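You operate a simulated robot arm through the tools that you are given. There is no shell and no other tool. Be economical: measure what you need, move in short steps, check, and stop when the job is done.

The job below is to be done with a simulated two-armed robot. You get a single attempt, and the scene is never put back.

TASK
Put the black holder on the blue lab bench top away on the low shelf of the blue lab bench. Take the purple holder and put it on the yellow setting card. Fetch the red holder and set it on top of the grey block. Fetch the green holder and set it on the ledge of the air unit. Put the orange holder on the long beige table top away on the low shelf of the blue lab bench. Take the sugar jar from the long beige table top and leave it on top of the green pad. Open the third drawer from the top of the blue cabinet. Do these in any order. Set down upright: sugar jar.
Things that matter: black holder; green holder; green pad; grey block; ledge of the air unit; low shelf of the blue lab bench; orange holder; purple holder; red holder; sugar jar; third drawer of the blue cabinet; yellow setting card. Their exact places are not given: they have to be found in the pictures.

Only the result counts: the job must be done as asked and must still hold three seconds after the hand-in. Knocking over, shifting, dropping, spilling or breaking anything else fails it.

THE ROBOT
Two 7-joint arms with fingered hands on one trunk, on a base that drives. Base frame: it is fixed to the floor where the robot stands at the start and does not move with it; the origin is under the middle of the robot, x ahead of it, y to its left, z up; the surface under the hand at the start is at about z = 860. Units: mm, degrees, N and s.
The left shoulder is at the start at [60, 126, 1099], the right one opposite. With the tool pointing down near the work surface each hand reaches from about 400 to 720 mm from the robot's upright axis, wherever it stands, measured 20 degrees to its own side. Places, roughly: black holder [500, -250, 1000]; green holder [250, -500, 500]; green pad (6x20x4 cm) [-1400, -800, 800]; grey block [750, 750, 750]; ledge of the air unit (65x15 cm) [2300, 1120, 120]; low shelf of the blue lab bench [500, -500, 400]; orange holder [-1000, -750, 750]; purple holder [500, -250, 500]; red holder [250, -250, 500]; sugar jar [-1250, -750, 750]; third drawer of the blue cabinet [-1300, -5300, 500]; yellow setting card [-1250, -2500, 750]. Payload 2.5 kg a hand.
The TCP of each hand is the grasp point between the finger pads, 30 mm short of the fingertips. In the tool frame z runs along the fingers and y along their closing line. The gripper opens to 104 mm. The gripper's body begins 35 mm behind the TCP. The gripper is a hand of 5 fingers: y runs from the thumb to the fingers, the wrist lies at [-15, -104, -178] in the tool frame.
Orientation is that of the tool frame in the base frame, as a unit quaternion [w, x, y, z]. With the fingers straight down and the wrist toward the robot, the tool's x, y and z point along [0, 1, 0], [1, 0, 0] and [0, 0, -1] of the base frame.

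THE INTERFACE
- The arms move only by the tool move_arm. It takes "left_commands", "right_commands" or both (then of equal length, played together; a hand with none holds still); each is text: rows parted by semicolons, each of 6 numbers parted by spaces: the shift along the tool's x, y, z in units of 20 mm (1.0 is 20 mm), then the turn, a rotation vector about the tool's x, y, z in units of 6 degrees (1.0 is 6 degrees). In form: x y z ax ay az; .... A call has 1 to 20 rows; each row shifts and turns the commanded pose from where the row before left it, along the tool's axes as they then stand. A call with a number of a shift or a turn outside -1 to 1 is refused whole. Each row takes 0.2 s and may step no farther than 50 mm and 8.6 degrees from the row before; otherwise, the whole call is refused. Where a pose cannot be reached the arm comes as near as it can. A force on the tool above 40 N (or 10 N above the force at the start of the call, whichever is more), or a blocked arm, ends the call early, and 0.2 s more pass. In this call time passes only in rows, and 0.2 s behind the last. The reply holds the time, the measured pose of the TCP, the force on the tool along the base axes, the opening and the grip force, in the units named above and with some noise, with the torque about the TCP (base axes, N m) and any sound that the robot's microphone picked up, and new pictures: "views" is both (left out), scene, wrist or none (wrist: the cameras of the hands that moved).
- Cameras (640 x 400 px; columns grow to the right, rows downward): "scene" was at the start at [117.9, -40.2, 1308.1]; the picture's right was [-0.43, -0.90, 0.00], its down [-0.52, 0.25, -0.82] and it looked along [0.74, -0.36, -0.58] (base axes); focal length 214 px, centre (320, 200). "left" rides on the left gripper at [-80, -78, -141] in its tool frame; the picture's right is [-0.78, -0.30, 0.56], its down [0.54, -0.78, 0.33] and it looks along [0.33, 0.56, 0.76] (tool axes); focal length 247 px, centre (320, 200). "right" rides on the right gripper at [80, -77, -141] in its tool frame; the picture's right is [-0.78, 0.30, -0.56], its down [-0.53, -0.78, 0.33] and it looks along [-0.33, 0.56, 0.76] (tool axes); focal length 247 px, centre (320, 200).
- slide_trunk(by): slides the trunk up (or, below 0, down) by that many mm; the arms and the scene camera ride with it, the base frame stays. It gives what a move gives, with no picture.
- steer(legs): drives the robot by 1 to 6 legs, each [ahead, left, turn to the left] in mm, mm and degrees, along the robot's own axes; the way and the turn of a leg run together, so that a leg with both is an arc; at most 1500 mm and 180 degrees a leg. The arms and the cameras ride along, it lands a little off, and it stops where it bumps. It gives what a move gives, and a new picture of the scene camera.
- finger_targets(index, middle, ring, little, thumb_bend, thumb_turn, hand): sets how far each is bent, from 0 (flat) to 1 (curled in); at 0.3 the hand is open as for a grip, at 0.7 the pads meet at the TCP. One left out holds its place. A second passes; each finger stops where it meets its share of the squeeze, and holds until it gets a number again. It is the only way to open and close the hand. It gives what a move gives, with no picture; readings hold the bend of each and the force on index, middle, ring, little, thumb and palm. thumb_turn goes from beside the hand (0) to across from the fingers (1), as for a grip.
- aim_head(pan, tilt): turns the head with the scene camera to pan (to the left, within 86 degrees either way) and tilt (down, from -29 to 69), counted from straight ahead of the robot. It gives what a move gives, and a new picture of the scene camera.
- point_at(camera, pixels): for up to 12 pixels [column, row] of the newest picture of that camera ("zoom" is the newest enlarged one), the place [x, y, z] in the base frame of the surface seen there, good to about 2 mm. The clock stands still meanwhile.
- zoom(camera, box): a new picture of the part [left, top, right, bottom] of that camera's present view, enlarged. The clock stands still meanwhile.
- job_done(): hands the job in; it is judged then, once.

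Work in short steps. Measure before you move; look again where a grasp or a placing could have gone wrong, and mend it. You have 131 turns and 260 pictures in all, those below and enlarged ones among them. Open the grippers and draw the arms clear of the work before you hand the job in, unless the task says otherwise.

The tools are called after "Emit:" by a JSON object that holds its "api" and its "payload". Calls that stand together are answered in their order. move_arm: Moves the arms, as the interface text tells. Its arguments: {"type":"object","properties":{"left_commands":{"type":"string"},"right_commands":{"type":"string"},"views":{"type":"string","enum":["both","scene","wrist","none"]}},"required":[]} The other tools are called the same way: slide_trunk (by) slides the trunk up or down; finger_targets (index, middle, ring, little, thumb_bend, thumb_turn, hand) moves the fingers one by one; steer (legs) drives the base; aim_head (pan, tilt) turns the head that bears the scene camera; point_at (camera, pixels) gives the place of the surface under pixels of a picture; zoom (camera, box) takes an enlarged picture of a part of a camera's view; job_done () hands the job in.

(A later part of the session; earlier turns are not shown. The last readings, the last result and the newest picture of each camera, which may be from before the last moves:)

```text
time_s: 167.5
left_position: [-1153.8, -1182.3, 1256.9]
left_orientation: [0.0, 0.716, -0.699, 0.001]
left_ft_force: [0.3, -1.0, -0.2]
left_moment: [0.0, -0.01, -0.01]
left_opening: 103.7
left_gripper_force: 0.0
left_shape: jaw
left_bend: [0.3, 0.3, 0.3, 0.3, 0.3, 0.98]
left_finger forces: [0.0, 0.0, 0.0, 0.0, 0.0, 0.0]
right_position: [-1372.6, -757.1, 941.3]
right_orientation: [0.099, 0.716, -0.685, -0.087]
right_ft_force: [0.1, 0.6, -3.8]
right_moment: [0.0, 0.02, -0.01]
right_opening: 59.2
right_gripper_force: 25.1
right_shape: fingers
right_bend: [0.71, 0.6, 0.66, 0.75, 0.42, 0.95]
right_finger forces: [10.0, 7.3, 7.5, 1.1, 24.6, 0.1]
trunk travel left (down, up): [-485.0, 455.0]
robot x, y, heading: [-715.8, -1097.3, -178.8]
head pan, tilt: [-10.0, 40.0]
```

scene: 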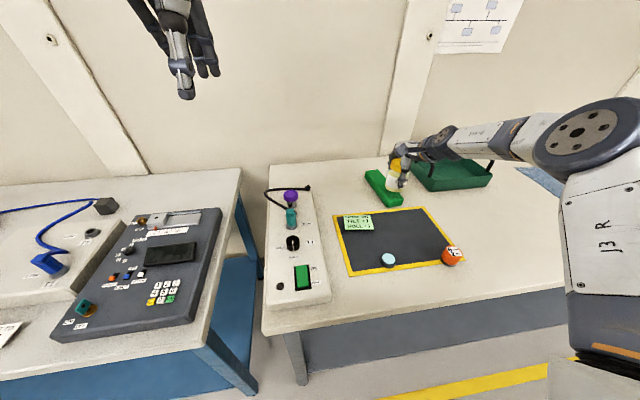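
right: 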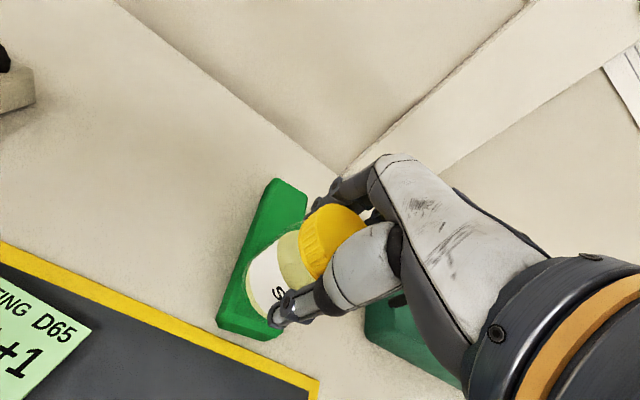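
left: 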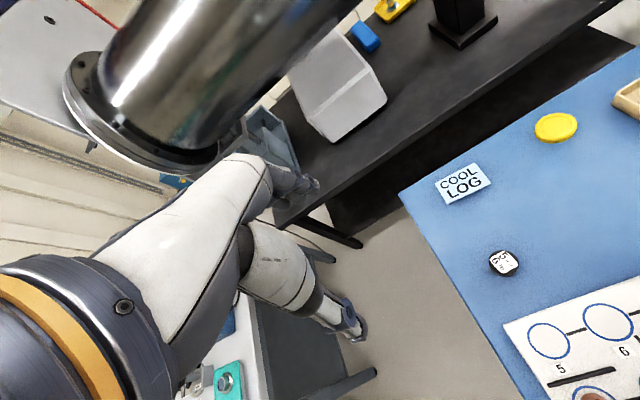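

Now above the pad at (-1373,-757). I go 20 mm further and lower 26 mm, then look closely.

Emit:
{"api": "move_arm", "payload": {"right_commands": "0 0.966 0.259 0 0 0", "views": "none"}}

Emit:
{"api": "slide_trunk", "payload": {"by": -22}}

Emit:
{"api": "zoom", "payload": {"camera": "scene", "box": [340, 130, 460, 220]}}

Emit:
{"api": "zoom", "payload": {"camera": "right", "box": [160, 140, 480, 340]}}

```text
time_s: 167.9
left_position: [-1153.3, -1182.0, 1255.2]
left_orientation: [0.0, 0.715, -0.699, 0.0]
left_ft_force: [-0.2, 0.3, -0.1]
left_moment: [0.01, -0.03, -0.03]
left_opening: 103.8
left_gripper_force: 0.0
left_shape: jaw
left_bend: [0.3, 0.3, 0.3, 0.3, 0.3, 0.98]
left_finger forces: [0.0, 0.0, 0.1, 0.0, 0.0, 0.0]
right_position: [-1392.3, -759.3, 941.5]
right_orientation: [0.099, 0.716, -0.685, -0.087]
right_ft_force: [0.6, -0.1, -2.7]
right_moment: [0.0, 0.03, -0.02]
right_opening: 58.9
right_gripper_force: 25.3
right_shape: fingers
right_bend: [0.71, 0.6, 0.66, 0.75, 0.42, 0.95]
right_finger forces: [10.1, 7.4, 7.5, 1.2, 24.6, 0.0]
trunk travel left (down, up): [-485.0, 455.0]
robot x, y, heading: [-718.6, -1091.7, -178.8]
head pan, tilt: [-10.0, 40.0]
```

```text
time_s: 168.6
left_position: [-1152.6, -1183.1, 1234.9]
left_orientation: [0.001, 0.716, -0.698, -0.001]
left_ft_force: [0.4, -0.8, 0.2]
left_moment: [0.01, 0.03, 0.02]
left_opening: 103.8
left_gripper_force: 0.1
left_shape: jaw
left_bend: [0.3, 0.3, 0.3, 0.3, 0.3, 0.98]
left_finger forces: [0.0, 0.1, 0.0, 0.0, 0.0, 0.0]
right_position: [-1391.5, -758.9, 921.2]
right_orientation: [0.1, 0.717, -0.685, -0.087]
right_ft_force: [0.3, -0.7, -3.5]
right_moment: [-0.01, 0.05, 0.01]
right_opening: 59.2
right_gripper_force: 25.6
right_shape: fingers
right_bend: [0.71, 0.6, 0.66, 0.75, 0.42, 0.95]
right_finger forces: [10.0, 7.3, 7.5, 1.1, 24.5, 0.1]
trunk travel left (down, up): [-463.0, 477.0]
robot x, y, heading: [-715.7, -1098.3, -178.7]
head pan, tilt: [-10.0, 40.0]
```

```text
4.44 times, centred on (400, 175) of scene
```

zoom: 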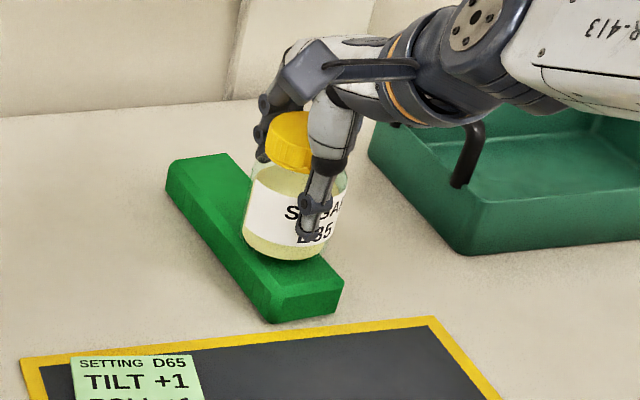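

```text
2.00 times, centred on (320, 240) of right
```

zoom: 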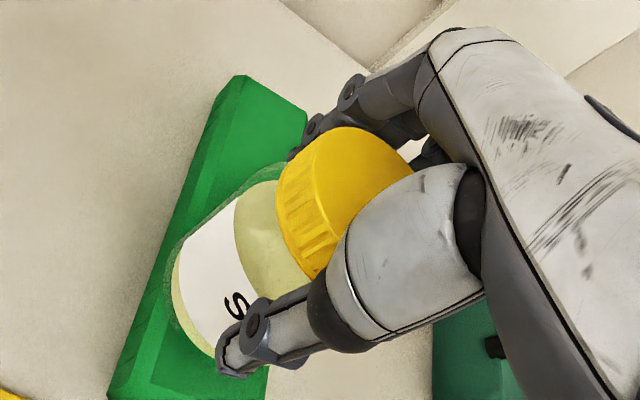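

I measure the pad's edges beside the jar to confirm it is centred.

Emit:
{"api": "point_at", "payload": {"camera": "zoom", "pixels": [[150, 310], [190, 215], [215, 130], [265, 140], [290, 135], [260, 385], [125, 385], [170, 370], [200, 380], [265, 180]]}}

Emit:
{"api": "point_at", "payload": {"camera": "scene", "pixels": [[385, 193], [393, 188], [404, 187], [416, 189], [400, 196], [388, 180], [381, 170], [375, 165]]}}

```text
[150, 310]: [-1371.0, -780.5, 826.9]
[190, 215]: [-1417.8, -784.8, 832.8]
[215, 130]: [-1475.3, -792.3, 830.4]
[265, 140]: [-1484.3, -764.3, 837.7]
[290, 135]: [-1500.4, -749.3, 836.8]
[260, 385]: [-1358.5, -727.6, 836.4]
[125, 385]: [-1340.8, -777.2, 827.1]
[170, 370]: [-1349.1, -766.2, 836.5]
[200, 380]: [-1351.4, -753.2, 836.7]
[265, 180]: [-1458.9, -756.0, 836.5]
```

```text
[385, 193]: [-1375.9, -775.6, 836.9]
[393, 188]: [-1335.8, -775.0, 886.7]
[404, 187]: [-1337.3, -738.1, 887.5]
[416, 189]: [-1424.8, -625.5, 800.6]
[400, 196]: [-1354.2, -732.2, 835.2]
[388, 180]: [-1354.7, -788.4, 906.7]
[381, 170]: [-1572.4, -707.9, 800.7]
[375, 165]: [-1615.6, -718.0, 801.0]
```

The jar is centred on the pad (pad mid-line y≈-756). I lower 8 mm and read the force.

Emit:
{"api": "slide_trunk", "payload": {"by": -8}}

Emit:
{"api": "zoom", "payload": {"camera": "scene", "box": [365, 145, 435, 205]}}

```text
time_s: 169.2
left_position: [-1153.5, -1183.2, 1227.5]
left_orientation: [0.001, 0.716, -0.698, 0.0]
left_ft_force: [0.3, -0.1, 0.4]
left_moment: [-0.02, 0.01, -0.01]
left_opening: 103.9
left_gripper_force: 0.1
left_shape: jaw
left_bend: [0.3, 0.3, 0.3, 0.3, 0.3, 0.98]
left_finger forces: [0.0, 0.0, 0.0, 0.1, 0.0, 0.1]
right_position: [-1391.2, -759.1, 912.3]
right_orientation: [0.1, 0.717, -0.684, -0.087]
right_ft_force: [0.5, -0.3, -3.0]
right_moment: [-0.01, 0.04, -0.01]
right_opening: 59.0
right_gripper_force: 25.6
right_shape: fingers
right_bend: [0.71, 0.6, 0.66, 0.75, 0.42, 0.95]
right_finger forces: [10.0, 7.3, 7.4, 1.1, 24.6, 0.0]
trunk travel left (down, up): [-455.0, 485.0]
robot x, y, heading: [-714.8, -1099.7, -178.7]
head pan, tilt: [-10.0, 40.0]
```

```text
6.67 times, centred on (400, 175) of scene
```

zoom: 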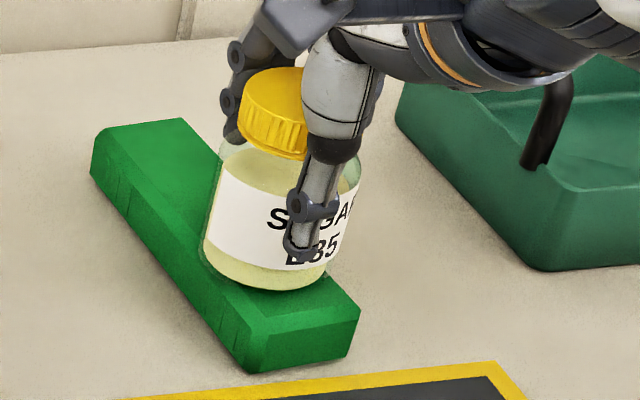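

Still carrying the weight; 4 mm lower.

Emit:
{"api": "slide_trunk", "payload": {"by": -4}}

```text
time_s: 169.7
left_position: [-1153.1, -1182.9, 1223.6]
left_orientation: [0.002, 0.716, -0.699, 0.0]
left_ft_force: [0.4, 0.2, -0.8]
left_moment: [-0.01, -0.01, 0.0]
left_opening: 103.7
left_gripper_force: 0.1
left_shape: jaw
left_bend: [0.3, 0.3, 0.3, 0.3, 0.3, 0.98]
left_finger forces: [0.0, 0.0, 0.1, 0.1, 0.0, 0.1]
right_position: [-1390.8, -758.1, 910.1]
right_orientation: [0.102, 0.716, -0.685, -0.089]
right_ft_force: [1.3, -0.7, 3.5]
right_moment: [0.13, -0.02, -0.04]
right_opening: 59.0
right_gripper_force: 26.4
right_shape: fingers
right_bend: [0.71, 0.6, 0.66, 0.75, 0.42, 0.95]
right_finger forces: [9.9, 7.4, 7.7, 1.0, 26.3, 0.0]
trunk travel left (down, up): [-451.0, 489.0]
robot x, y, heading: [-711.9, -1094.8, -178.8]
head pan, tilt: [-10.0, 40.0]
```

The force turned to +3.5 N, so it rests on the pad. I open in two stages and rise.

Emit:
{"api": "finger_targets", "payload": {"hand": "right", "index": 0.45, "middle": 0.45, "ring": 0.45, "little": 0.45, "thumb_bend": 0.36}}

Emit:
{"api": "finger_targets", "payload": {"hand": "right", "index": 0.3, "middle": 0.3, "ring": 0.3, "little": 0.3, "thumb_bend": 0.28}}

Emit:
{"api": "slide_trunk", "payload": {"by": 130}}

Emit:
{"api": "zoom", "payload": {"camera": "scene", "box": [340, 130, 480, 230]}}

```text
time_s: 170.7
left_position: [-1151.3, -1182.1, 1222.2]
left_orientation: [0.001, 0.716, -0.698, 0.0]
left_ft_force: [-0.6, -0.3, -0.7]
left_moment: [0.0, -0.01, 0.01]
left_opening: 103.5
left_gripper_force: 0.1
left_shape: jaw
left_bend: [0.3, 0.3, 0.3, 0.3, 0.3, 0.98]
left_finger forces: [0.1, 0.0, 0.0, 0.1, 0.0, 0.1]
right_position: [-1389.9, -758.8, 908.7]
right_orientation: [0.1, 0.717, -0.685, -0.087]
right_ft_force: [3.8, -1.1, 2.4]
right_moment: [0.02, -0.07, -0.05]
right_opening: 78.9
right_gripper_force: 1.7
right_shape: fingers
right_bend: [0.45, 0.45, 0.45, 0.45, 0.35, 0.97]
right_finger forces: [0.3, 0.1, 0.0, 0.1, 3.3, 0.1]
trunk travel left (down, up): [-451.0, 489.0]
robot x, y, heading: [-715.8, -1092.9, -178.8]
head pan, tilt: [-10.0, 40.0]
```

```text
time_s: 171.7
left_position: [-1152.5, -1182.3, 1222.4]
left_orientation: [0.001, 0.716, -0.698, 0.0]
left_ft_force: [-0.1, 0.0, 0.9]
left_moment: [0.05, 0.01, 0.02]
left_opening: 103.6
left_gripper_force: 0.1
left_shape: jaw
left_bend: [0.3, 0.3, 0.3, 0.3, 0.3, 0.98]
left_finger forces: [0.0, 0.0, 0.0, 0.0, 0.0, 0.0]
right_position: [-1392.2, -759.2, 909.3]
right_orientation: [0.1, 0.716, -0.685, -0.088]
right_ft_force: [2.1, -1.2, 0.3]
right_moment: [0.02, 0.03, -0.04]
right_opening: 105.3
right_gripper_force: 0.6
right_shape: fingers
right_bend: [0.3, 0.3, 0.3, 0.3, 0.28, 0.97]
right_finger forces: [0.0, 0.0, 0.0, 0.0, 1.6, 0.0]
trunk travel left (down, up): [-451.0, 489.0]
robot x, y, heading: [-716.4, -1097.7, -178.8]
head pan, tilt: [-10.0, 40.0]
```

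```text
time_s: 173.3
left_position: [-1152.8, -1182.1, 1352.2]
left_orientation: [0.001, 0.716, -0.698, 0.0]
left_ft_force: [0.2, -0.1, -0.2]
left_moment: [-0.01, 0.0, -0.01]
left_opening: 103.6
left_gripper_force: 0.0
left_shape: jaw
left_bend: [0.3, 0.3, 0.3, 0.3, 0.3, 0.98]
left_finger forces: [0.0, 0.0, 0.0, 0.0, 0.0, 0.1]
right_position: [-1391.3, -757.8, 1038.0]
right_orientation: [0.1, 0.716, -0.685, -0.087]
right_ft_force: [1.0, 0.2, 0.6]
right_moment: [-0.01, 0.01, 0.02]
right_opening: 105.0
right_gripper_force: 0.0
right_shape: fingers
right_bend: [0.3, 0.3, 0.3, 0.3, 0.28, 0.97]
right_finger forces: [0.0, 0.0, 0.1, 0.0, 0.0, 0.0]
trunk travel left (down, up): [-581.0, 359.0]
robot x, y, heading: [-714.1, -1094.2, -178.9]
head pan, tilt: [-10.0, 40.0]
```

```text
4.00 times, centred on (410, 180) of scene
```

zoom: 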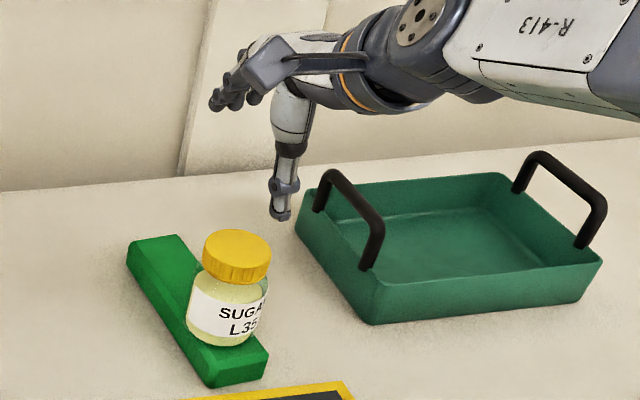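

The sugar jar stands upright on the pad. Next the orange holder at about (-1121,-698): I back off so the hand comes over it.

Emit:
{"api": "steer", "payload": {"legs": [[-271, -66, 0]]}}

Emit:
{"api": "zoom", "payload": {"camera": "right", "box": [0, 0, 640, 400]}}

```text
time_s: 175.2
left_position: [-883.1, -1109.7, 1352.8]
left_orientation: [0.001, 0.716, -0.698, -0.001]
left_ft_force: [-0.2, -0.1, 0.1]
left_moment: [0.0, 0.01, 0.01]
left_opening: 103.5
left_gripper_force: 0.0
left_shape: jaw
left_bend: [0.3, 0.3, 0.3, 0.3, 0.3, 0.98]
left_finger forces: [0.0, 0.0, 0.1, 0.0, 0.0, 0.0]
right_position: [-1123.8, -687.3, 1038.3]
right_orientation: [0.099, 0.716, -0.685, -0.087]
right_ft_force: [0.4, 0.6, -0.1]
right_moment: [-0.02, 0.02, -0.04]
right_opening: 104.6
right_gripper_force: 0.0
right_shape: fingers
right_bend: [0.3, 0.3, 0.3, 0.3, 0.28, 0.97]
right_finger forces: [0.0, 0.1, 0.1, 0.0, 0.0, 0.1]
trunk travel left (down, up): [-581.0, 359.0]
robot x, y, heading: [-444.5, -1022.6, -178.4]
head pan, tilt: [-10.0, 40.0]
```

scene: 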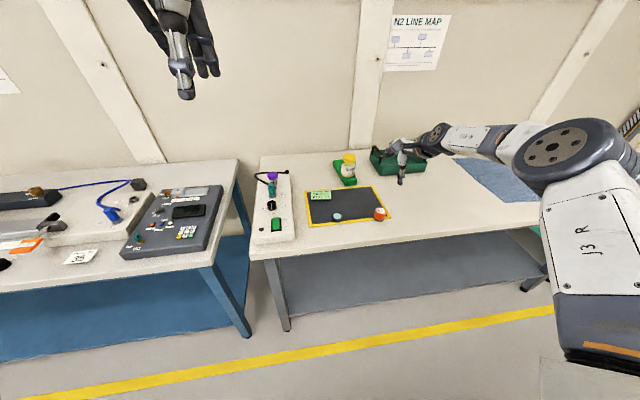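

```text
1.00 times, centred on (320, 200) of right (not enlarged: the box is as wide or as high as the picture)
```

zoom: 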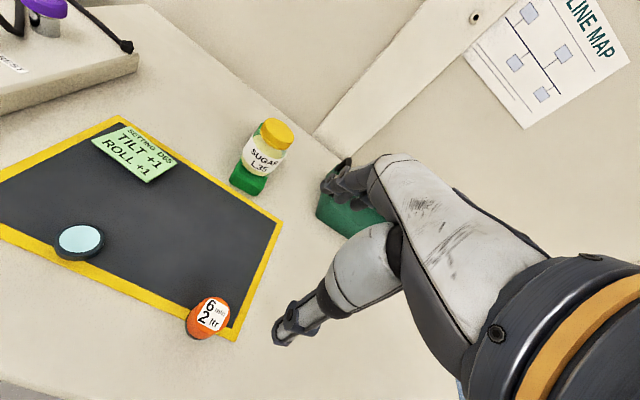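

Emit:
{"api": "point_at", "payload": {"camera": "zoom", "pixels": [[212, 313], [200, 308], [224, 315], [205, 330], [213, 298]]}}

```text
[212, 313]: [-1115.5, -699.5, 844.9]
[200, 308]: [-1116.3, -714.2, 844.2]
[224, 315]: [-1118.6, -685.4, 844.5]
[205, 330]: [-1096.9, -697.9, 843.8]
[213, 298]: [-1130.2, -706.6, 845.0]
```

The orange holder's top centre is (-1115,-700,844). I align, set a narrower opening, and lower the trunk 190 mm.

Emit:
{"api": "move_arm", "payload": {"right_commands": "0.62 -0.41 -0.11 0 0 0", "views": "none"}}

Emit:
{"api": "finger_targets", "payload": {"hand": "right", "index": 0.4, "middle": 0.4, "ring": 0.4, "little": 0.4, "thumb_bend": 0.4}}

Emit:
{"api": "slide_trunk", "payload": {"by": -150}}

Emit:
{"api": "zoom", "payload": {"camera": "right", "box": [0, 0, 640, 400]}}

Emit:
{"api": "slide_trunk", "payload": {"by": -39}}

Emit:
{"api": "zoom", "payload": {"camera": "right", "box": [160, 140, 480, 340]}}

```text
time_s: 175.6
left_position: [-884.1, -1110.5, 1351.9]
left_orientation: [0.001, 0.716, -0.698, 0.0]
left_ft_force: [-0.1, 0.1, -0.5]
left_moment: [0.0, 0.03, 0.02]
left_opening: 103.5
left_gripper_force: 0.1
left_shape: jaw
left_bend: [0.3, 0.3, 0.3, 0.3, 0.3, 0.98]
left_finger forces: [0.0, 0.0, 0.0, 0.0, 0.0, 0.0]
right_position: [-1112.2, -697.8, 1041.4]
right_orientation: [0.099, 0.716, -0.685, -0.088]
right_ft_force: [-0.3, -0.9, 0.5]
right_moment: [-0.04, -0.03, 0.0]
right_opening: 104.7
right_gripper_force: 0.0
right_shape: fingers
right_bend: [0.3, 0.3, 0.3, 0.3, 0.28, 0.97]
right_finger forces: [0.0, 0.0, 0.1, 0.0, 0.0, 0.0]
trunk travel left (down, up): [-581.0, 359.0]
robot x, y, heading: [-444.2, -1024.1, -178.5]
head pan, tilt: [-10.0, 40.0]
```

```text
time_s: 176.6
left_position: [-882.8, -1110.0, 1353.0]
left_orientation: [0.001, 0.716, -0.698, 0.0]
left_ft_force: [0.0, 0.5, 0.0]
left_moment: [-0.02, -0.04, 0.04]
left_opening: 103.6
left_gripper_force: 0.1
left_shape: jaw
left_bend: [0.3, 0.3, 0.3, 0.3, 0.3, 0.98]
left_finger forces: [0.0, 0.0, 0.0, 0.0, 0.1, 0.0]
right_position: [-1114.1, -697.5, 1040.0]
right_orientation: [0.1, 0.716, -0.685, -0.087]
right_ft_force: [0.9, 0.0, 0.1]
right_moment: [-0.01, 0.0, -0.01]
right_opening: 78.7
right_gripper_force: 0.1
right_shape: fingers
right_bend: [0.4, 0.4, 0.4, 0.4, 0.4, 0.97]
right_finger forces: [0.0, 0.0, 0.0, 0.1, 0.0, 0.1]
trunk travel left (down, up): [-581.0, 359.0]
robot x, y, heading: [-443.6, -1022.6, -178.5]
head pan, tilt: [-10.0, 40.0]
```

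```text
time_s: 178.4
left_position: [-883.9, -1109.8, 1202.5]
left_orientation: [0.001, 0.717, -0.697, -0.001]
left_ft_force: [-0.2, -0.2, 0.0]
left_moment: [0.02, 0.01, -0.04]
left_opening: 103.6
left_gripper_force: 0.1
left_shape: jaw
left_bend: [0.3, 0.3, 0.3, 0.3, 0.3, 0.98]
left_finger forces: [0.0, 0.0, 0.0, 0.0, 0.0, 0.1]
right_position: [-1114.7, -698.0, 890.0]
right_orientation: [0.1, 0.717, -0.685, -0.088]
right_ft_force: [0.4, 0.2, 0.3]
right_moment: [-0.01, -0.01, 0.02]
right_opening: 78.7
right_gripper_force: 0.1
right_shape: fingers
right_bend: [0.4, 0.4, 0.4, 0.4, 0.4, 0.97]
right_finger forces: [0.0, 0.0, 0.0, 0.1, 0.0, 0.0]
trunk travel left (down, up): [-431.0, 509.0]
robot x, y, heading: [-445.3, -1023.1, -178.5]
head pan, tilt: [-10.0, 40.0]
```

```text
1.00 times, centred on (320, 200) of right (not enlarged: the box is as wide or as high as the picture)
```

zoom: 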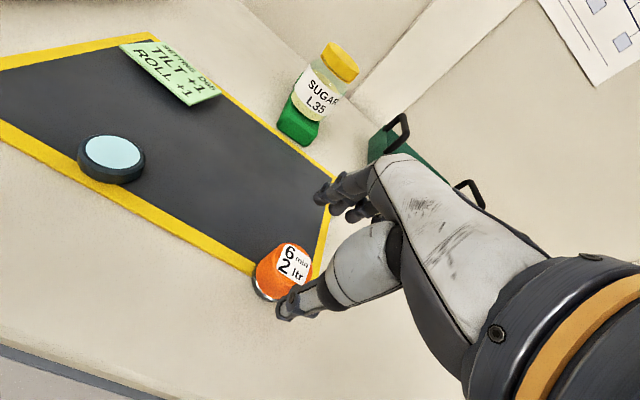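

```text
time_s: 179.2
left_position: [-883.0, -1109.2, 1163.0]
left_orientation: [0.001, 0.716, -0.698, -0.001]
left_ft_force: [-1.3, 0.1, 0.3]
left_moment: [-0.04, -0.01, 0.0]
left_opening: 103.7
left_gripper_force: 0.1
left_shape: jaw
left_bend: [0.3, 0.3, 0.3, 0.3, 0.3, 0.98]
left_finger forces: [0.0, 0.0, 0.1, 0.0, 0.0, 0.0]
right_position: [-1113.6, -698.0, 851.8]
right_orientation: [0.1, 0.717, -0.685, -0.087]
right_ft_force: [-0.2, 0.0, 0.9]
right_moment: [0.02, -0.01, -0.02]
right_opening: 78.6
right_gripper_force: 0.1
right_shape: fingers
right_bend: [0.4, 0.4, 0.4, 0.4, 0.4, 0.97]
right_finger forces: [0.1, 0.0, 0.0, 0.0, 0.1, 0.0]
trunk travel left (down, up): [-392.0, 548.0]
robot x, y, heading: [-442.0, -1025.2, -178.6]
head pan, tilt: [-10.0, 40.0]
```

```text
2.00 times, centred on (320, 240) of right
```

zoom: 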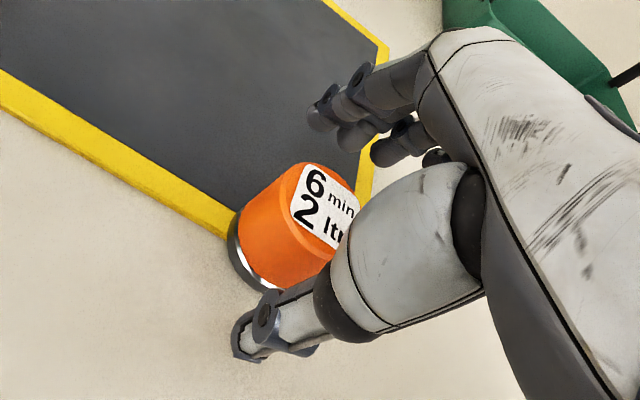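

The holder lies well between thumb and fingers. I close and lift 80 mm.

Emit:
{"api": "finger_targets", "payload": {"hand": "right", "index": 0.72, "middle": 0.72, "ring": 0.72, "little": 0.72, "thumb_bend": 0.72}}

Emit:
{"api": "slide_trunk", "payload": {"by": 80}}

Emit:
{"api": "zoom", "payload": {"camera": "right", "box": [160, 140, 480, 340]}}

```text
time_s: 180.2
left_position: [-883.5, -1108.9, 1163.8]
left_orientation: [0.001, 0.716, -0.698, 0.0]
left_ft_force: [0.5, 0.4, -0.8]
left_moment: [-0.02, 0.0, 0.01]
left_opening: 103.6
left_gripper_force: 0.1
left_shape: jaw
left_bend: [0.3, 0.3, 0.3, 0.3, 0.3, 0.98]
left_finger forces: [0.0, 0.1, 0.1, 0.0, 0.0, 0.0]
right_position: [-1113.5, -697.7, 851.2]
right_orientation: [0.1, 0.716, -0.685, -0.088]
right_ft_force: [-1.5, 0.3, 2.9]
right_moment: [-0.02, 0.06, 0.01]
right_opening: 32.8
right_gripper_force: 15.5
right_shape: fingers
right_bend: [0.6, 0.64, 0.72, 0.72, 0.57, 0.95]
right_finger forces: [9.2, 7.5, 0.1, 0.0, 14.6, 0.0]
trunk travel left (down, up): [-392.0, 548.0]
robot x, y, heading: [-443.0, -1023.3, -178.6]
head pan, tilt: [-10.0, 40.0]
```

```text
time_s: 181.4
left_position: [-883.5, -1109.8, 1243.7]
left_orientation: [0.0, 0.716, -0.698, -0.001]
left_ft_force: [0.5, 0.1, -0.5]
left_moment: [-0.02, -0.02, 0.03]
left_opening: 103.7
left_gripper_force: 0.1
left_shape: jaw
left_bend: [0.3, 0.3, 0.3, 0.3, 0.3, 0.98]
left_finger forces: [0.0, 0.1, 0.1, 0.0, 0.0, 0.0]
right_position: [-1114.5, -697.3, 930.7]
right_orientation: [0.1, 0.717, -0.685, -0.087]
right_ft_force: [-0.1, -0.3, -1.3]
right_moment: [0.02, -0.02, 0.0]
right_opening: 32.4
right_gripper_force: 15.0
right_shape: fingers
right_bend: [0.6, 0.64, 0.72, 0.72, 0.57, 0.95]
right_finger forces: [8.4, 7.1, 0.1, 0.0, 14.6, 0.0]
trunk travel left (down, up): [-472.0, 468.0]
robot x, y, heading: [-443.8, -1020.4, -178.8]
head pan, tilt: [-10.0, 40.0]
```

```text
2.00 times, centred on (320, 240) of right
```

zoom: 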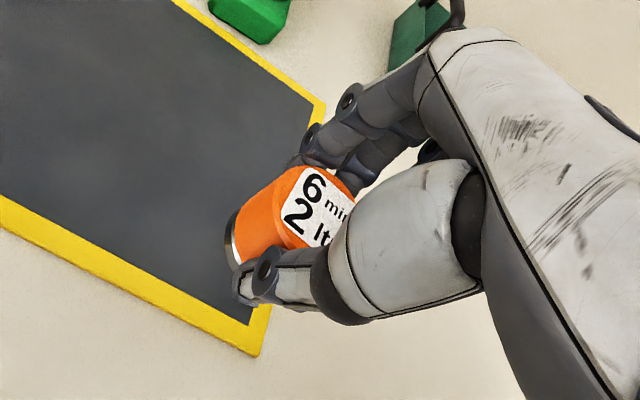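

The orange holder is held. I retract the arm 100 mm, then turn around to face the blue bench and strafe to its front.

Emit:
{"api": "move_arm", "payload": {"right_commands": "0 -0.966 -0.259 0 0 0; 0 -0.966 -0.259 0 0 0; 0 -0.966 -0.259 0 0 0; 0 -0.966 -0.259 0 0 0; 0 -0.966 -0.259 0 0 0", "views": "none"}}

Emit:
{"api": "steer", "payload": {"legs": [[60, 0, 0], [0, 0, -90.5], [0, 0, -90.5], [-100, 1040, 0]]}}

Emit:
{"api": "slide_trunk", "payload": {"by": -400}}

Emit:
{"api": "aim_head", "payload": {"pan": -30, "tilt": 25}}

```text
time_s: 182.6
left_position: [-884.3, -1110.2, 1243.4]
left_orientation: [0.001, 0.716, -0.698, -0.001]
left_ft_force: [0.3, 0.4, -0.4]
left_moment: [0.01, 0.0, 0.02]
left_opening: 103.6
left_gripper_force: 0.1
left_shape: jaw
left_bend: [0.3, 0.3, 0.3, 0.3, 0.3, 0.98]
left_finger forces: [0.1, 0.0, 0.1, 0.0, 0.0, 0.2]
right_position: [-1012.9, -692.3, 931.6]
right_orientation: [0.099, 0.716, -0.686, -0.087]
right_ft_force: [-0.6, 0.1, -0.3]
right_moment: [-0.02, 0.03, 0.02]
right_opening: 32.4
right_gripper_force: 15.1
right_shape: fingers
right_bend: [0.6, 0.64, 0.72, 0.72, 0.57, 0.95]
right_finger forces: [8.3, 7.2, 0.0, 0.0, 14.7, 0.0]
trunk travel left (down, up): [-472.0, 468.0]
robot x, y, heading: [-445.9, -1019.8, -178.3]
head pan, tilt: [-10.0, 40.0]
```

```text
time_s: 196.2
left_position: [-180.7, 103.9, 1244.2]
left_orientation: [0.001, 0.699, 0.715, 0.001]
left_ft_force: [0.2, -0.3, 0.3]
left_moment: [0.0, -0.01, -0.03]
left_opening: 103.4
left_gripper_force: 0.1
left_shape: jaw
left_bend: [0.3, 0.3, 0.3, 0.3, 0.3, 0.98]
left_finger forces: [0.1, 0.0, 0.0, 0.1, 0.1, 0.1]
right_position: [-53.1, -312.8, 931.4]
right_orientation: [0.087, 0.687, 0.715, 0.099]
right_ft_force: [-0.1, -0.4, -1.9]
right_moment: [-0.05, -0.02, 0.0]
right_opening: 31.5
right_gripper_force: 13.9
right_shape: fingers
right_bend: [0.61, 0.65, 0.72, 0.72, 0.57, 0.95]
right_finger forces: [7.3, 6.9, 0.0, 0.0, 13.3, 0.0]
trunk travel left (down, up): [-472.0, 468.0]
robot x, y, heading: [-617.4, 16.1, 1.3]
head pan, tilt: [-10.0, 40.0]
```

scene: 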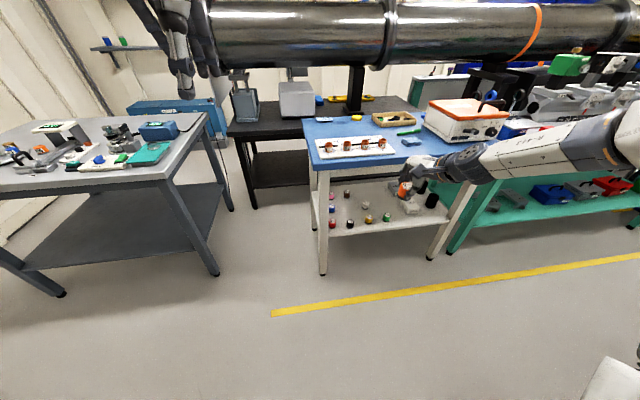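

```text
time_s: 200.0
left_position: [-181.3, 103.1, 842.7]
left_orientation: [0.0, 0.699, 0.715, 0.0]
left_ft_force: [0.2, -0.4, -0.9]
left_moment: [0.0, 0.01, 0.02]
left_opening: 103.8
left_gripper_force: 0.0
left_shape: jaw
left_bend: [0.3, 0.3, 0.3, 0.3, 0.3, 0.98]
left_finger forces: [0.0, 0.0, 0.0, 0.1, 0.0, 0.1]
right_position: [-51.4, -313.2, 531.0]
right_orientation: [0.087, 0.685, 0.716, 0.099]
right_ft_force: [-0.1, -0.2, -1.1]
right_moment: [0.03, -0.02, 0.01]
right_opening: 31.3
right_gripper_force: 13.8
right_shape: fingers
right_bend: [0.61, 0.65, 0.72, 0.72, 0.57, 0.95]
right_finger forces: [7.3, 6.9, 0.0, 0.0, 13.3, 0.1]
trunk travel left (down, up): [-72.0, 868.0]
robot x, y, heading: [-619.4, 19.3, 1.5]
head pan, tilt: [-10.0, 40.0]
```

```text
time_s: 200.9
left_position: [-180.3, 104.0, 841.8]
left_orientation: [0.001, 0.699, 0.715, 0.0]
left_ft_force: [-0.2, -0.2, -0.1]
left_moment: [0.03, 0.02, 0.04]
left_opening: 103.9
left_gripper_force: 0.0
left_shape: jaw
left_bend: [0.3, 0.3, 0.3, 0.3, 0.3, 0.98]
left_finger forces: [0.0, 0.0, 0.0, 0.2, 0.1, 0.1]
right_position: [-53.5, -313.5, 531.6]
right_orientation: [0.088, 0.686, 0.715, 0.1]
right_ft_force: [-0.6, -0.4, -1.2]
right_moment: [-0.01, 0.0, -0.01]
right_opening: 31.6
right_gripper_force: 14.2
right_shape: fingers
right_bend: [0.61, 0.65, 0.72, 0.72, 0.57, 0.95]
right_finger forces: [7.3, 6.9, 0.0, 0.0, 13.4, 0.0]
trunk travel left (down, up): [-72.0, 868.0]
robot x, y, heading: [-621.6, 18.0, 1.2]
head pan, tilt: [-30.0, 25.0]
```

scene: 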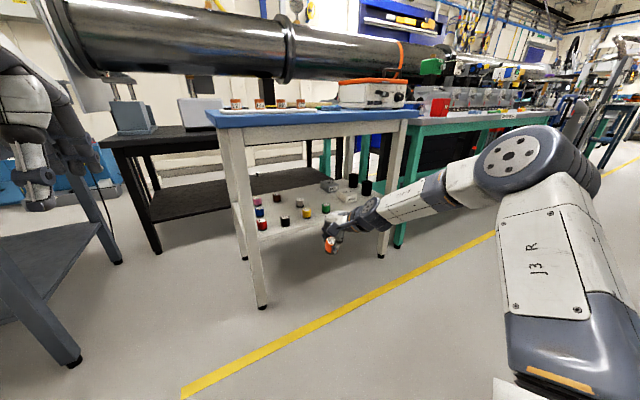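

I check the holder's tilt in the hand, lower 20 mm, and drive in to the former purple spot.

Emit:
{"api": "zoom", "payload": {"camera": "scene", "box": [290, 190, 390, 260]}}

Emit:
{"api": "slide_trunk", "payload": {"by": -18}}

Emit:
{"api": "steer", "payload": {"legs": [[464, -6, 0]]}}

Emit:
{"api": "zoom", "payload": {"camera": "right", "box": [0, 0, 640, 400]}}

```text
5.71 times, centred on (340, 225) of scene
```

zoom: 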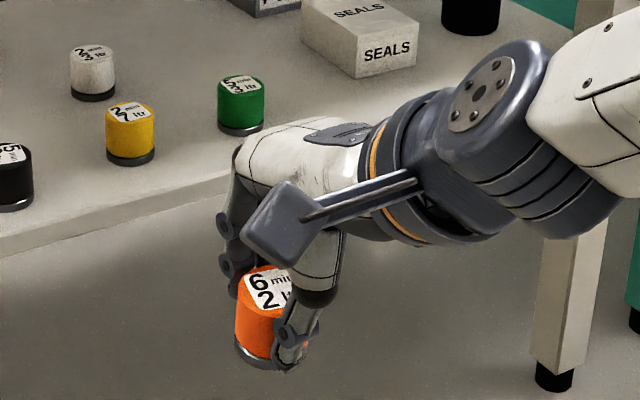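

```text
time_s: 201.5
left_position: [-181.2, 104.8, 825.7]
left_orientation: [0.001, 0.699, 0.715, 0.001]
left_ft_force: [0.2, -0.3, 0.0]
left_moment: [0.0, -0.01, 0.02]
left_opening: 103.6
left_gripper_force: 0.0
left_shape: jaw
left_bend: [0.3, 0.3, 0.3, 0.3, 0.3, 0.98]
left_finger forces: [0.0, 0.0, 0.0, 0.0, 0.0, 0.0]
right_position: [-52.6, -313.4, 512.0]
right_orientation: [0.087, 0.685, 0.716, 0.099]
right_ft_force: [0.1, -0.4, -0.4]
right_moment: [0.03, 0.0, 0.01]
right_opening: 31.3
right_gripper_force: 13.2
right_shape: fingers
right_bend: [0.61, 0.65, 0.72, 0.72, 0.57, 0.95]
right_finger forces: [7.3, 6.9, 0.0, 0.1, 13.3, 0.1]
trunk travel left (down, up): [-54.0, 886.0]
robot x, y, heading: [-618.2, 15.3, 1.2]
head pan, tilt: [-30.0, 25.0]
```

```text
time_s: 204.3
left_position: [288.3, 104.1, 824.2]
left_orientation: [0.0, 0.7, 0.714, 0.0]
left_ft_force: [-0.3, 0.9, 0.4]
left_moment: [0.04, 0.03, 0.01]
left_opening: 103.8
left_gripper_force: 0.1
left_shape: jaw
left_bend: [0.3, 0.3, 0.3, 0.3, 0.3, 0.98]
left_finger forces: [0.0, 0.1, 0.0, 0.0, 0.1, 0.1]
right_position: [416.2, -311.7, 512.6]
right_orientation: [0.087, 0.687, 0.714, 0.1]
right_ft_force: [-0.8, 0.0, -0.9]
right_moment: [0.0, -0.04, -0.03]
right_opening: 31.7
right_gripper_force: 13.8
right_shape: fingers
right_bend: [0.61, 0.65, 0.72, 0.72, 0.57, 0.95]
right_finger forces: [7.4, 6.8, 0.1, 0.0, 13.3, 0.0]
trunk travel left (down, up): [-54.0, 886.0]
robot x, y, heading: [-150.5, 17.8, 1.0]
head pan, tilt: [-30.0, 25.0]
```

scene: 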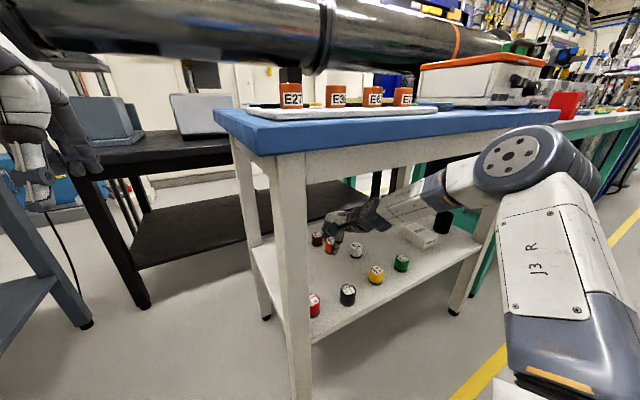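

```text
1.00 times, centred on (320, 200) of right (not enlarged: the box is as wide or as high as the picture)
```

zoom: 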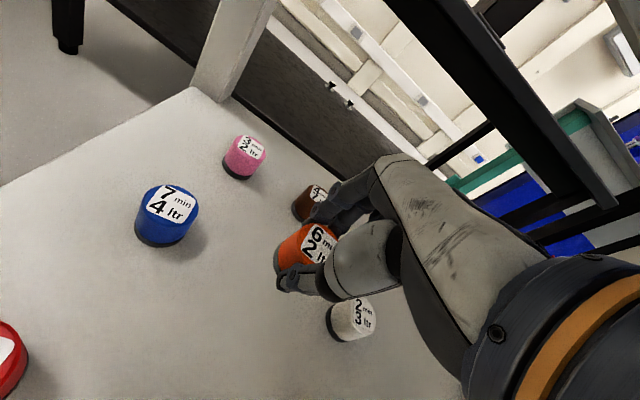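

The spot is free. I lower 50 mm by the trunk and the rest with the arm, watching the force.

Emit:
{"api": "slide_trunk", "payload": {"by": -53}}

Emit:
{"api": "move_arm", "payload": {"right_commands": "0 -0.07 0.25 0 0 0; 0 0 0 0 0 0", "views": "wrist"}}

```text
time_s: 205.2
left_position: [289.2, 105.1, 771.5]
left_orientation: [0.0, 0.701, 0.713, 0.0]
left_ft_force: [0.0, -0.6, -0.4]
left_moment: [0.01, -0.01, 0.0]
left_opening: 103.9
left_gripper_force: 0.1
left_shape: jaw
left_bend: [0.3, 0.3, 0.3, 0.3, 0.3, 0.98]
left_finger forces: [0.1, 0.0, 0.0, 0.0, 0.2, 0.0]
right_position: [414.4, -311.2, 459.4]
right_orientation: [0.087, 0.687, 0.715, 0.099]
right_ft_force: [0.2, -0.4, -0.6]
right_moment: [0.05, -0.01, 0.01]
right_opening: 31.7
right_gripper_force: 13.5
right_shape: fingers
right_bend: [0.61, 0.65, 0.72, 0.72, 0.57, 0.95]
right_finger forces: [7.3, 6.9, 0.0, 0.0, 13.3, 0.0]
trunk travel left (down, up): [-1.0, 939.0]
robot x, y, heading: [-151.1, 19.7, 1.0]
head pan, tilt: [-30.0, 25.0]
```

```text
time_s: 205.8
left_position: [288.2, 105.2, 771.6]
left_orientation: [0.001, 0.7, 0.714, 0.001]
left_ft_force: [0.0, 0.3, -0.5]
left_moment: [0.01, 0.0, 0.0]
left_opening: 103.7
left_gripper_force: 0.1
left_shape: jaw
left_bend: [0.3, 0.3, 0.3, 0.3, 0.3, 0.98]
left_finger forces: [0.0, 0.0, 0.0, 0.0, 0.0, 0.2]
right_position: [414.6, -310.0, 454.8]
right_orientation: [0.087, 0.687, 0.715, 0.1]
right_ft_force: [0.7, -0.1, -0.4]
right_moment: [0.0, -0.01, 0.01]
right_opening: 31.4
right_gripper_force: 14.0
right_shape: fingers
right_bend: [0.61, 0.65, 0.72, 0.72, 0.57, 0.95]
right_finger forces: [7.4, 6.9, 0.0, 0.1, 13.3, 0.0]
trunk travel left (down, up): [-1.0, 939.0]
robot x, y, heading: [-152.2, 19.9, 0.8]
head pan, tilt: [-30.0, 25.0]
```

right: 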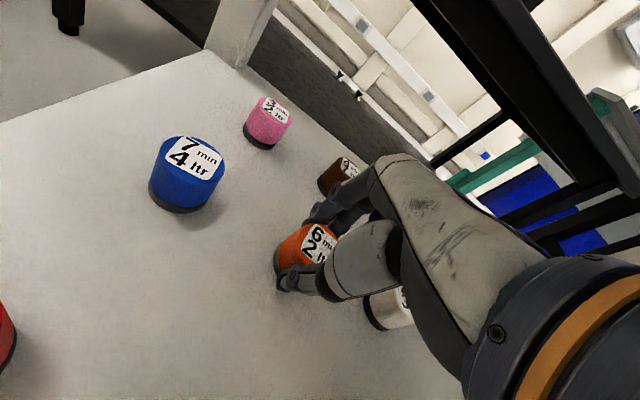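

Still about 3 mm above; I lower 3 mm more and release, then rise.

Emit:
{"api": "move_arm", "payload": {"right_commands": "0 -0.04 0.15 0 0 0; 0 -0.02 0.08 0 0 0", "views": "none"}}

Emit:
{"api": "finger_targets", "payload": {"hand": "right", "index": 0.4, "middle": 0.4, "ring": 0.4, "little": 0.4, "thumb_bend": 0.4}}

Emit:
{"api": "slide_trunk", "payload": {"by": 57}}

Emit:
{"api": "zoom", "payload": {"camera": "right", "box": [0, 0, 640, 400]}}

```text
time_s: 206.4
left_position: [286.7, 105.6, 772.4]
left_orientation: [0.0, 0.7, 0.714, 0.0]
left_ft_force: [-0.1, 0.3, -0.1]
left_moment: [-0.04, 0.02, 0.01]
left_opening: 103.7
left_gripper_force: 0.1
left_shape: jaw
left_bend: [0.3, 0.3, 0.3, 0.3, 0.3, 0.98]
left_finger forces: [0.0, 0.0, 0.1, 0.1, 0.1, 0.0]
right_position: [415.4, -311.3, 449.8]
right_orientation: [0.087, 0.688, 0.714, 0.099]
right_ft_force: [0.7, -0.7, -1.2]
right_moment: [0.02, -0.01, 0.0]
right_opening: 31.7
right_gripper_force: 13.8
right_shape: fingers
right_bend: [0.61, 0.65, 0.72, 0.72, 0.57, 0.95]
right_finger forces: [7.3, 6.9, 0.0, 0.0, 13.3, 0.1]
trunk travel left (down, up): [-1.0, 939.0]
robot x, y, heading: [-147.1, 20.7, 0.9]
head pan, tilt: [-30.0, 25.0]
```

```text
time_s: 207.4
left_position: [289.2, 105.2, 772.2]
left_orientation: [0.0, 0.7, 0.714, 0.001]
left_ft_force: [0.1, -0.3, -0.1]
left_moment: [0.0, -0.04, -0.01]
left_opening: 103.7
left_gripper_force: 0.1
left_shape: jaw
left_bend: [0.3, 0.3, 0.3, 0.3, 0.3, 0.98]
left_finger forces: [0.0, 0.0, 0.0, 0.1, 0.0, 0.0]
right_position: [414.9, -311.3, 450.0]
right_orientation: [0.088, 0.687, 0.714, 0.1]
right_ft_force: [-0.4, 0.2, 0.4]
right_moment: [0.0, 0.01, 0.02]
right_opening: 77.4
right_gripper_force: 0.0
right_shape: fingers
right_bend: [0.4, 0.4, 0.4, 0.4, 0.4, 0.97]
right_finger forces: [0.1, 0.1, 0.0, 0.0, 0.0, 0.1]
trunk travel left (down, up): [-1.0, 939.0]
robot x, y, heading: [-148.6, 21.3, 1.0]
head pan, tilt: [-30.0, 25.0]
```

```text
time_s: 208.4
left_position: [287.0, 105.0, 828.8]
left_orientation: [0.0, 0.701, 0.714, 0.0]
left_ft_force: [0.5, 1.0, 0.6]
left_moment: [0.02, 0.06, -0.03]
left_opening: 103.8
left_gripper_force: 0.0
left_shape: jaw
left_bend: [0.3, 0.3, 0.3, 0.3, 0.3, 0.98]
left_finger forces: [0.1, 0.0, 0.0, 0.0, 0.0, 0.0]
right_position: [414.2, -311.8, 506.9]
right_orientation: [0.087, 0.687, 0.715, 0.1]
right_ft_force: [-0.3, 1.4, 0.8]
right_moment: [0.0, 0.02, 0.0]
right_opening: 77.6
right_gripper_force: 0.0
right_shape: fingers
right_bend: [0.4, 0.4, 0.4, 0.4, 0.4, 0.97]
right_finger forces: [0.0, 0.1, 0.0, 0.0, 0.0, 0.1]
trunk travel left (down, up): [-58.0, 882.0]
robot x, y, heading: [-149.5, 20.2, 1.1]
head pan, tilt: [-30.0, 25.0]
```

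```text
1.00 times, centred on (320, 200) of right (not enlarged: the box is as wide or as high as the picture)
```

zoom: 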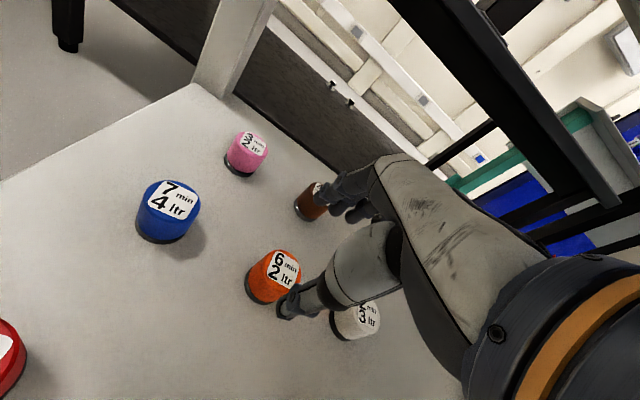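

The orange holder stands on the shelf. Next the red holder at (294,-188), close to the leg; I'll approach at a 40° heading. I back out, turn and take a position short of it.

Emit:
{"api": "steer", "payload": {"legs": [[-460, 0, 0], [0, 0, 39], [-251, -398, 0]]}}

Emit:
{"api": "aim_head", "payload": {"pan": -20, "tilt": 28}}

Emit:
{"api": "zoom", "payload": {"camera": "scene", "box": [200, 130, 520, 330]}}

```text
time_s: 212.7
left_position: [-246.7, 299.8, 827.4]
left_orientation: [-0.003, 0.507, 0.862, -0.004]
left_ft_force: [0.1, -0.7, 0.8]
left_moment: [0.0, -0.02, 0.02]
left_opening: 103.9
left_gripper_force: 0.1
left_shape: jaw
left_bend: [0.3, 0.3, 0.3, 0.3, 0.3, 0.98]
left_finger forces: [0.1, 0.1, 0.0, 0.1, 0.1, 0.0]
right_position: [56.9, -9.6, 502.1]
right_orientation: [0.057, 0.494, 0.86, 0.115]
right_ft_force: [-0.3, 0.0, 0.1]
right_moment: [-0.03, 0.02, -0.03]
right_opening: 78.0
right_gripper_force: 0.0
right_shape: fingers
right_bend: [0.4, 0.4, 0.4, 0.4, 0.4, 0.97]
right_finger forces: [0.0, 0.1, 0.0, 0.0, 0.1, 0.0]
trunk travel left (down, up): [-58.0, 882.0]
robot x, y, heading: [-595.0, 16.7, 29.0]
head pan, tilt: [-30.0, 25.0]
stopped in leg 2: the robot was blocked; the commanded pose is now the measured one
```

scene: 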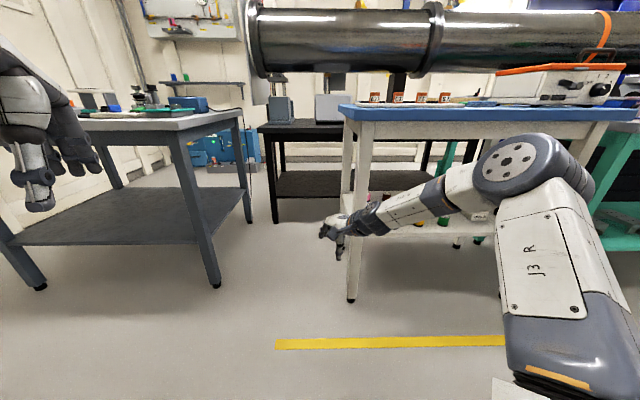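

```text
time_s: 213.4
left_position: [-246.8, 300.6, 824.7]
left_orientation: [-0.004, 0.506, 0.863, -0.005]
left_ft_force: [-0.7, 0.1, -0.1]
left_moment: [0.0, 0.01, 0.02]
left_opening: 104.0
left_gripper_force: 0.0
left_shape: jaw
left_bend: [0.3, 0.3, 0.3, 0.3, 0.3, 0.98]
left_finger forces: [0.1, 0.0, 0.0, 0.1, 0.0, 0.1]
right_position: [57.0, -8.6, 498.7]
right_orientation: [0.057, 0.493, 0.861, 0.112]
right_ft_force: [-0.3, 0.4, -0.5]
right_moment: [0.01, -0.02, -0.01]
right_opening: 77.7
right_gripper_force: 0.0
right_shape: fingers
right_bend: [0.4, 0.4, 0.4, 0.4, 0.4, 0.97]
right_finger forces: [0.0, 0.0, 0.1, 0.0, 0.1, 0.0]
trunk travel left (down, up): [-58.0, 882.0]
robot x, y, heading: [-601.7, 15.0, 28.9]
head pan, tilt: [-20.0, 28.0]
```

scene: 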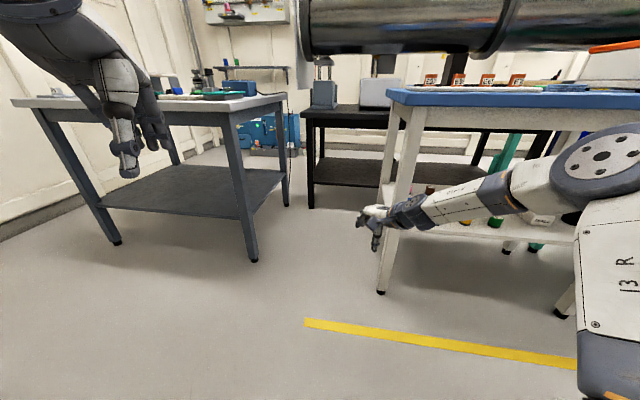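

```text
2.00 times, centred on (360, 230) of scene
```

zoom: 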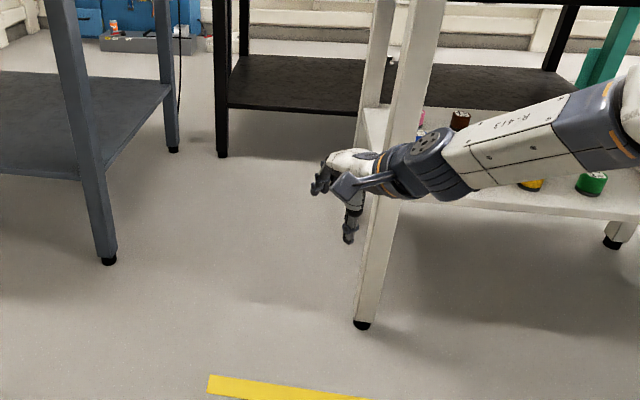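

The turn was blocked at 29°. I measure the grey table on the left and look to the left to see what touched.

Emit:
{"api": "point_at", "payload": {"camera": "scene", "pixels": [[228, 110], [253, 255], [60, 104], [117, 240], [20, 100], [285, 100], [385, 215], [380, 290], [130, 130]]}}

Emit:
{"api": "aim_head", "payload": {"pan": 70, "tilt": 35}}

```text
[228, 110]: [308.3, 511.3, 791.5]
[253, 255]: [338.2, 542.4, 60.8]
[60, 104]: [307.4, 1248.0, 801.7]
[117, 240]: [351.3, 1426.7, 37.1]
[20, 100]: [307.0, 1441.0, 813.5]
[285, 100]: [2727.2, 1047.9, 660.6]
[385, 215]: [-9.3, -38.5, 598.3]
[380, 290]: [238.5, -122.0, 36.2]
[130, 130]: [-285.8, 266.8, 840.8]
```

```text
time_s: 215.0
left_position: [-247.4, 300.6, 824.8]
left_orientation: [-0.004, 0.506, 0.863, -0.006]
left_ft_force: [0.3, -0.6, -0.8]
left_moment: [0.03, 0.02, 0.0]
left_opening: 103.8
left_gripper_force: 0.1
left_shape: jaw
left_bend: [0.3, 0.3, 0.3, 0.3, 0.3, 0.98]
left_finger forces: [0.0, 0.0, 0.1, 0.0, 0.0, 0.0]
right_position: [56.4, -9.2, 498.6]
right_orientation: [0.056, 0.494, 0.86, 0.113]
right_ft_force: [0.1, -0.4, -0.5]
right_moment: [0.0, -0.01, 0.01]
right_opening: 77.6
right_gripper_force: 0.1
right_shape: fingers
right_bend: [0.4, 0.4, 0.4, 0.4, 0.4, 0.97]
right_finger forces: [0.0, 0.0, 0.0, 0.0, 0.0, 0.0]
trunk travel left (down, up): [-58.0, 882.0]
robot x, y, heading: [-601.2, 17.4, 29.0]
head pan, tilt: [70.0, 35.0]
```

scene: 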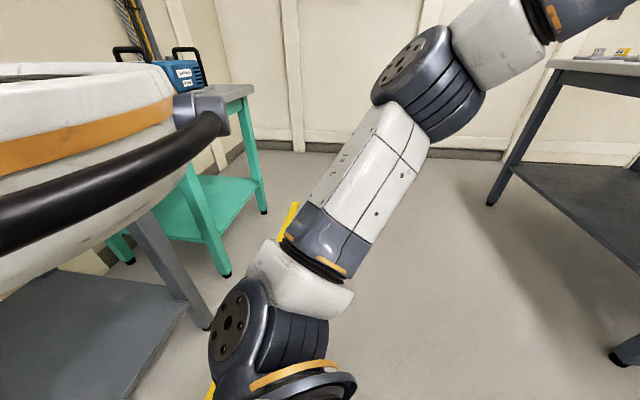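

The robot's broad back ring sits at table height when the trunk is low and met the beige table. I raise the trunk, move forward a little, finish the turn and strafe to a spot short of the red holder.

Emit:
{"api": "slide_trunk", "payload": {"by": 380}}

Emit:
{"api": "steer", "payload": {"legs": [[120, 0, 0], [0, 0, 11], [-359, -372, 0]]}}

Emit:
{"api": "aim_head", "payload": {"pan": -86, "tilt": 30}}

```text
time_s: 218.7
left_position: [-254.2, 298.9, 1209.1]
left_orientation: [0.0, 0.505, 0.863, 0.0]
left_ft_force: [-0.1, -0.2, -0.1]
left_moment: [0.0, 0.01, 0.02]
left_opening: 103.9
left_gripper_force: 0.0
left_shape: jaw
left_bend: [0.3, 0.3, 0.3, 0.3, 0.3, 0.98]
left_finger forces: [0.0, 0.0, 0.1, 0.1, 0.0, 0.0]
right_position: [53.3, -8.9, 886.7]
right_orientation: [0.061, 0.491, 0.861, 0.117]
right_ft_force: [0.9, 0.2, -0.8]
right_moment: [0.0, 0.01, 0.02]
right_opening: 77.6
right_gripper_force: 0.1
right_shape: fingers
right_bend: [0.4, 0.4, 0.4, 0.4, 0.4, 0.97]
right_finger forces: [0.0, 0.0, 0.1, 0.1, 0.1, 0.0]
trunk travel left (down, up): [-438.0, 502.0]
robot x, y, heading: [-601.3, 12.7, 29.2]
head pan, tilt: [70.0, 35.0]
```

```text
time_s: 223.3
left_position: [-242.0, -97.5, 1208.8]
left_orientation: [0.001, 0.421, 0.907, 0.0]
left_ft_force: [-0.4, -0.2, -0.8]
left_moment: [-0.04, 0.05, 0.01]
left_opening: 103.9
left_gripper_force: 0.1
left_shape: jaw
left_bend: [0.3, 0.3, 0.3, 0.3, 0.3, 0.98]
left_finger forces: [0.1, 0.1, 0.0, 0.0, 0.0, 0.0]
right_position: [118.6, -341.5, 886.3]
right_orientation: [0.049, 0.409, 0.903, 0.123]
right_ft_force: [0.2, 1.0, -0.5]
right_moment: [0.01, 0.02, 0.03]
right_opening: 77.5
right_gripper_force: 0.3
right_shape: fingers
right_bend: [0.4, 0.4, 0.4, 0.4, 0.4, 0.97]
right_finger forces: [0.0, 0.0, 0.0, 0.0, 0.1, 0.0]
trunk travel left (down, up): [-438.0, 502.0]
robot x, y, heading: [-527.4, -441.2, 39.9]
head pan, tilt: [70.0, 35.0]
```

scene: 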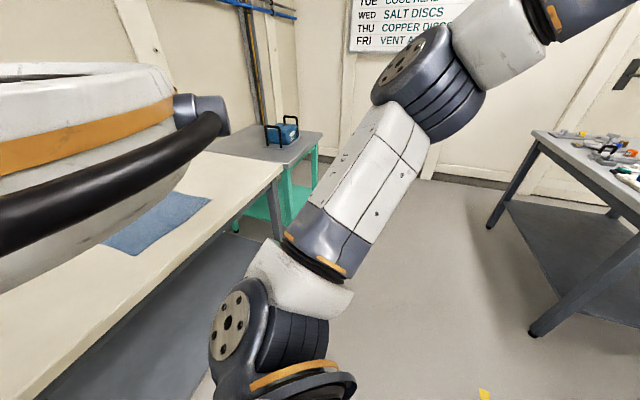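

```text
time_s: 225.7
left_position: [-241.9, -96.5, 1209.0]
left_orientation: [0.001, 0.421, 0.907, 0.0]
left_ft_force: [0.7, -0.1, 0.6]
left_moment: [-0.01, 0.02, 0.01]
left_opening: 103.8
left_gripper_force: 0.1
left_shape: jaw
left_bend: [0.3, 0.3, 0.3, 0.3, 0.3, 0.98]
left_finger forces: [0.1, 0.0, 0.0, 0.0, 0.0, 0.0]
right_position: [119.2, -341.6, 886.7]
right_orientation: [0.049, 0.408, 0.903, 0.123]
right_ft_force: [0.0, 0.2, -0.1]
right_moment: [0.0, -0.03, 0.02]
right_opening: 77.7
right_gripper_force: 0.0
right_shape: fingers
right_bend: [0.4, 0.4, 0.4, 0.4, 0.4, 0.97]
right_finger forces: [0.1, 0.1, 0.0, 0.1, 0.0, 0.0]
trunk travel left (down, up): [-438.0, 502.0]
robot x, y, heading: [-530.5, -439.4, 40.1]
head pan, tilt: [-85.9, 30.0]
```

scene: 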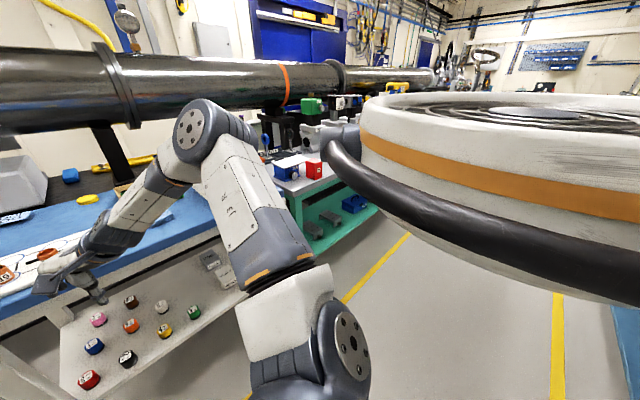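

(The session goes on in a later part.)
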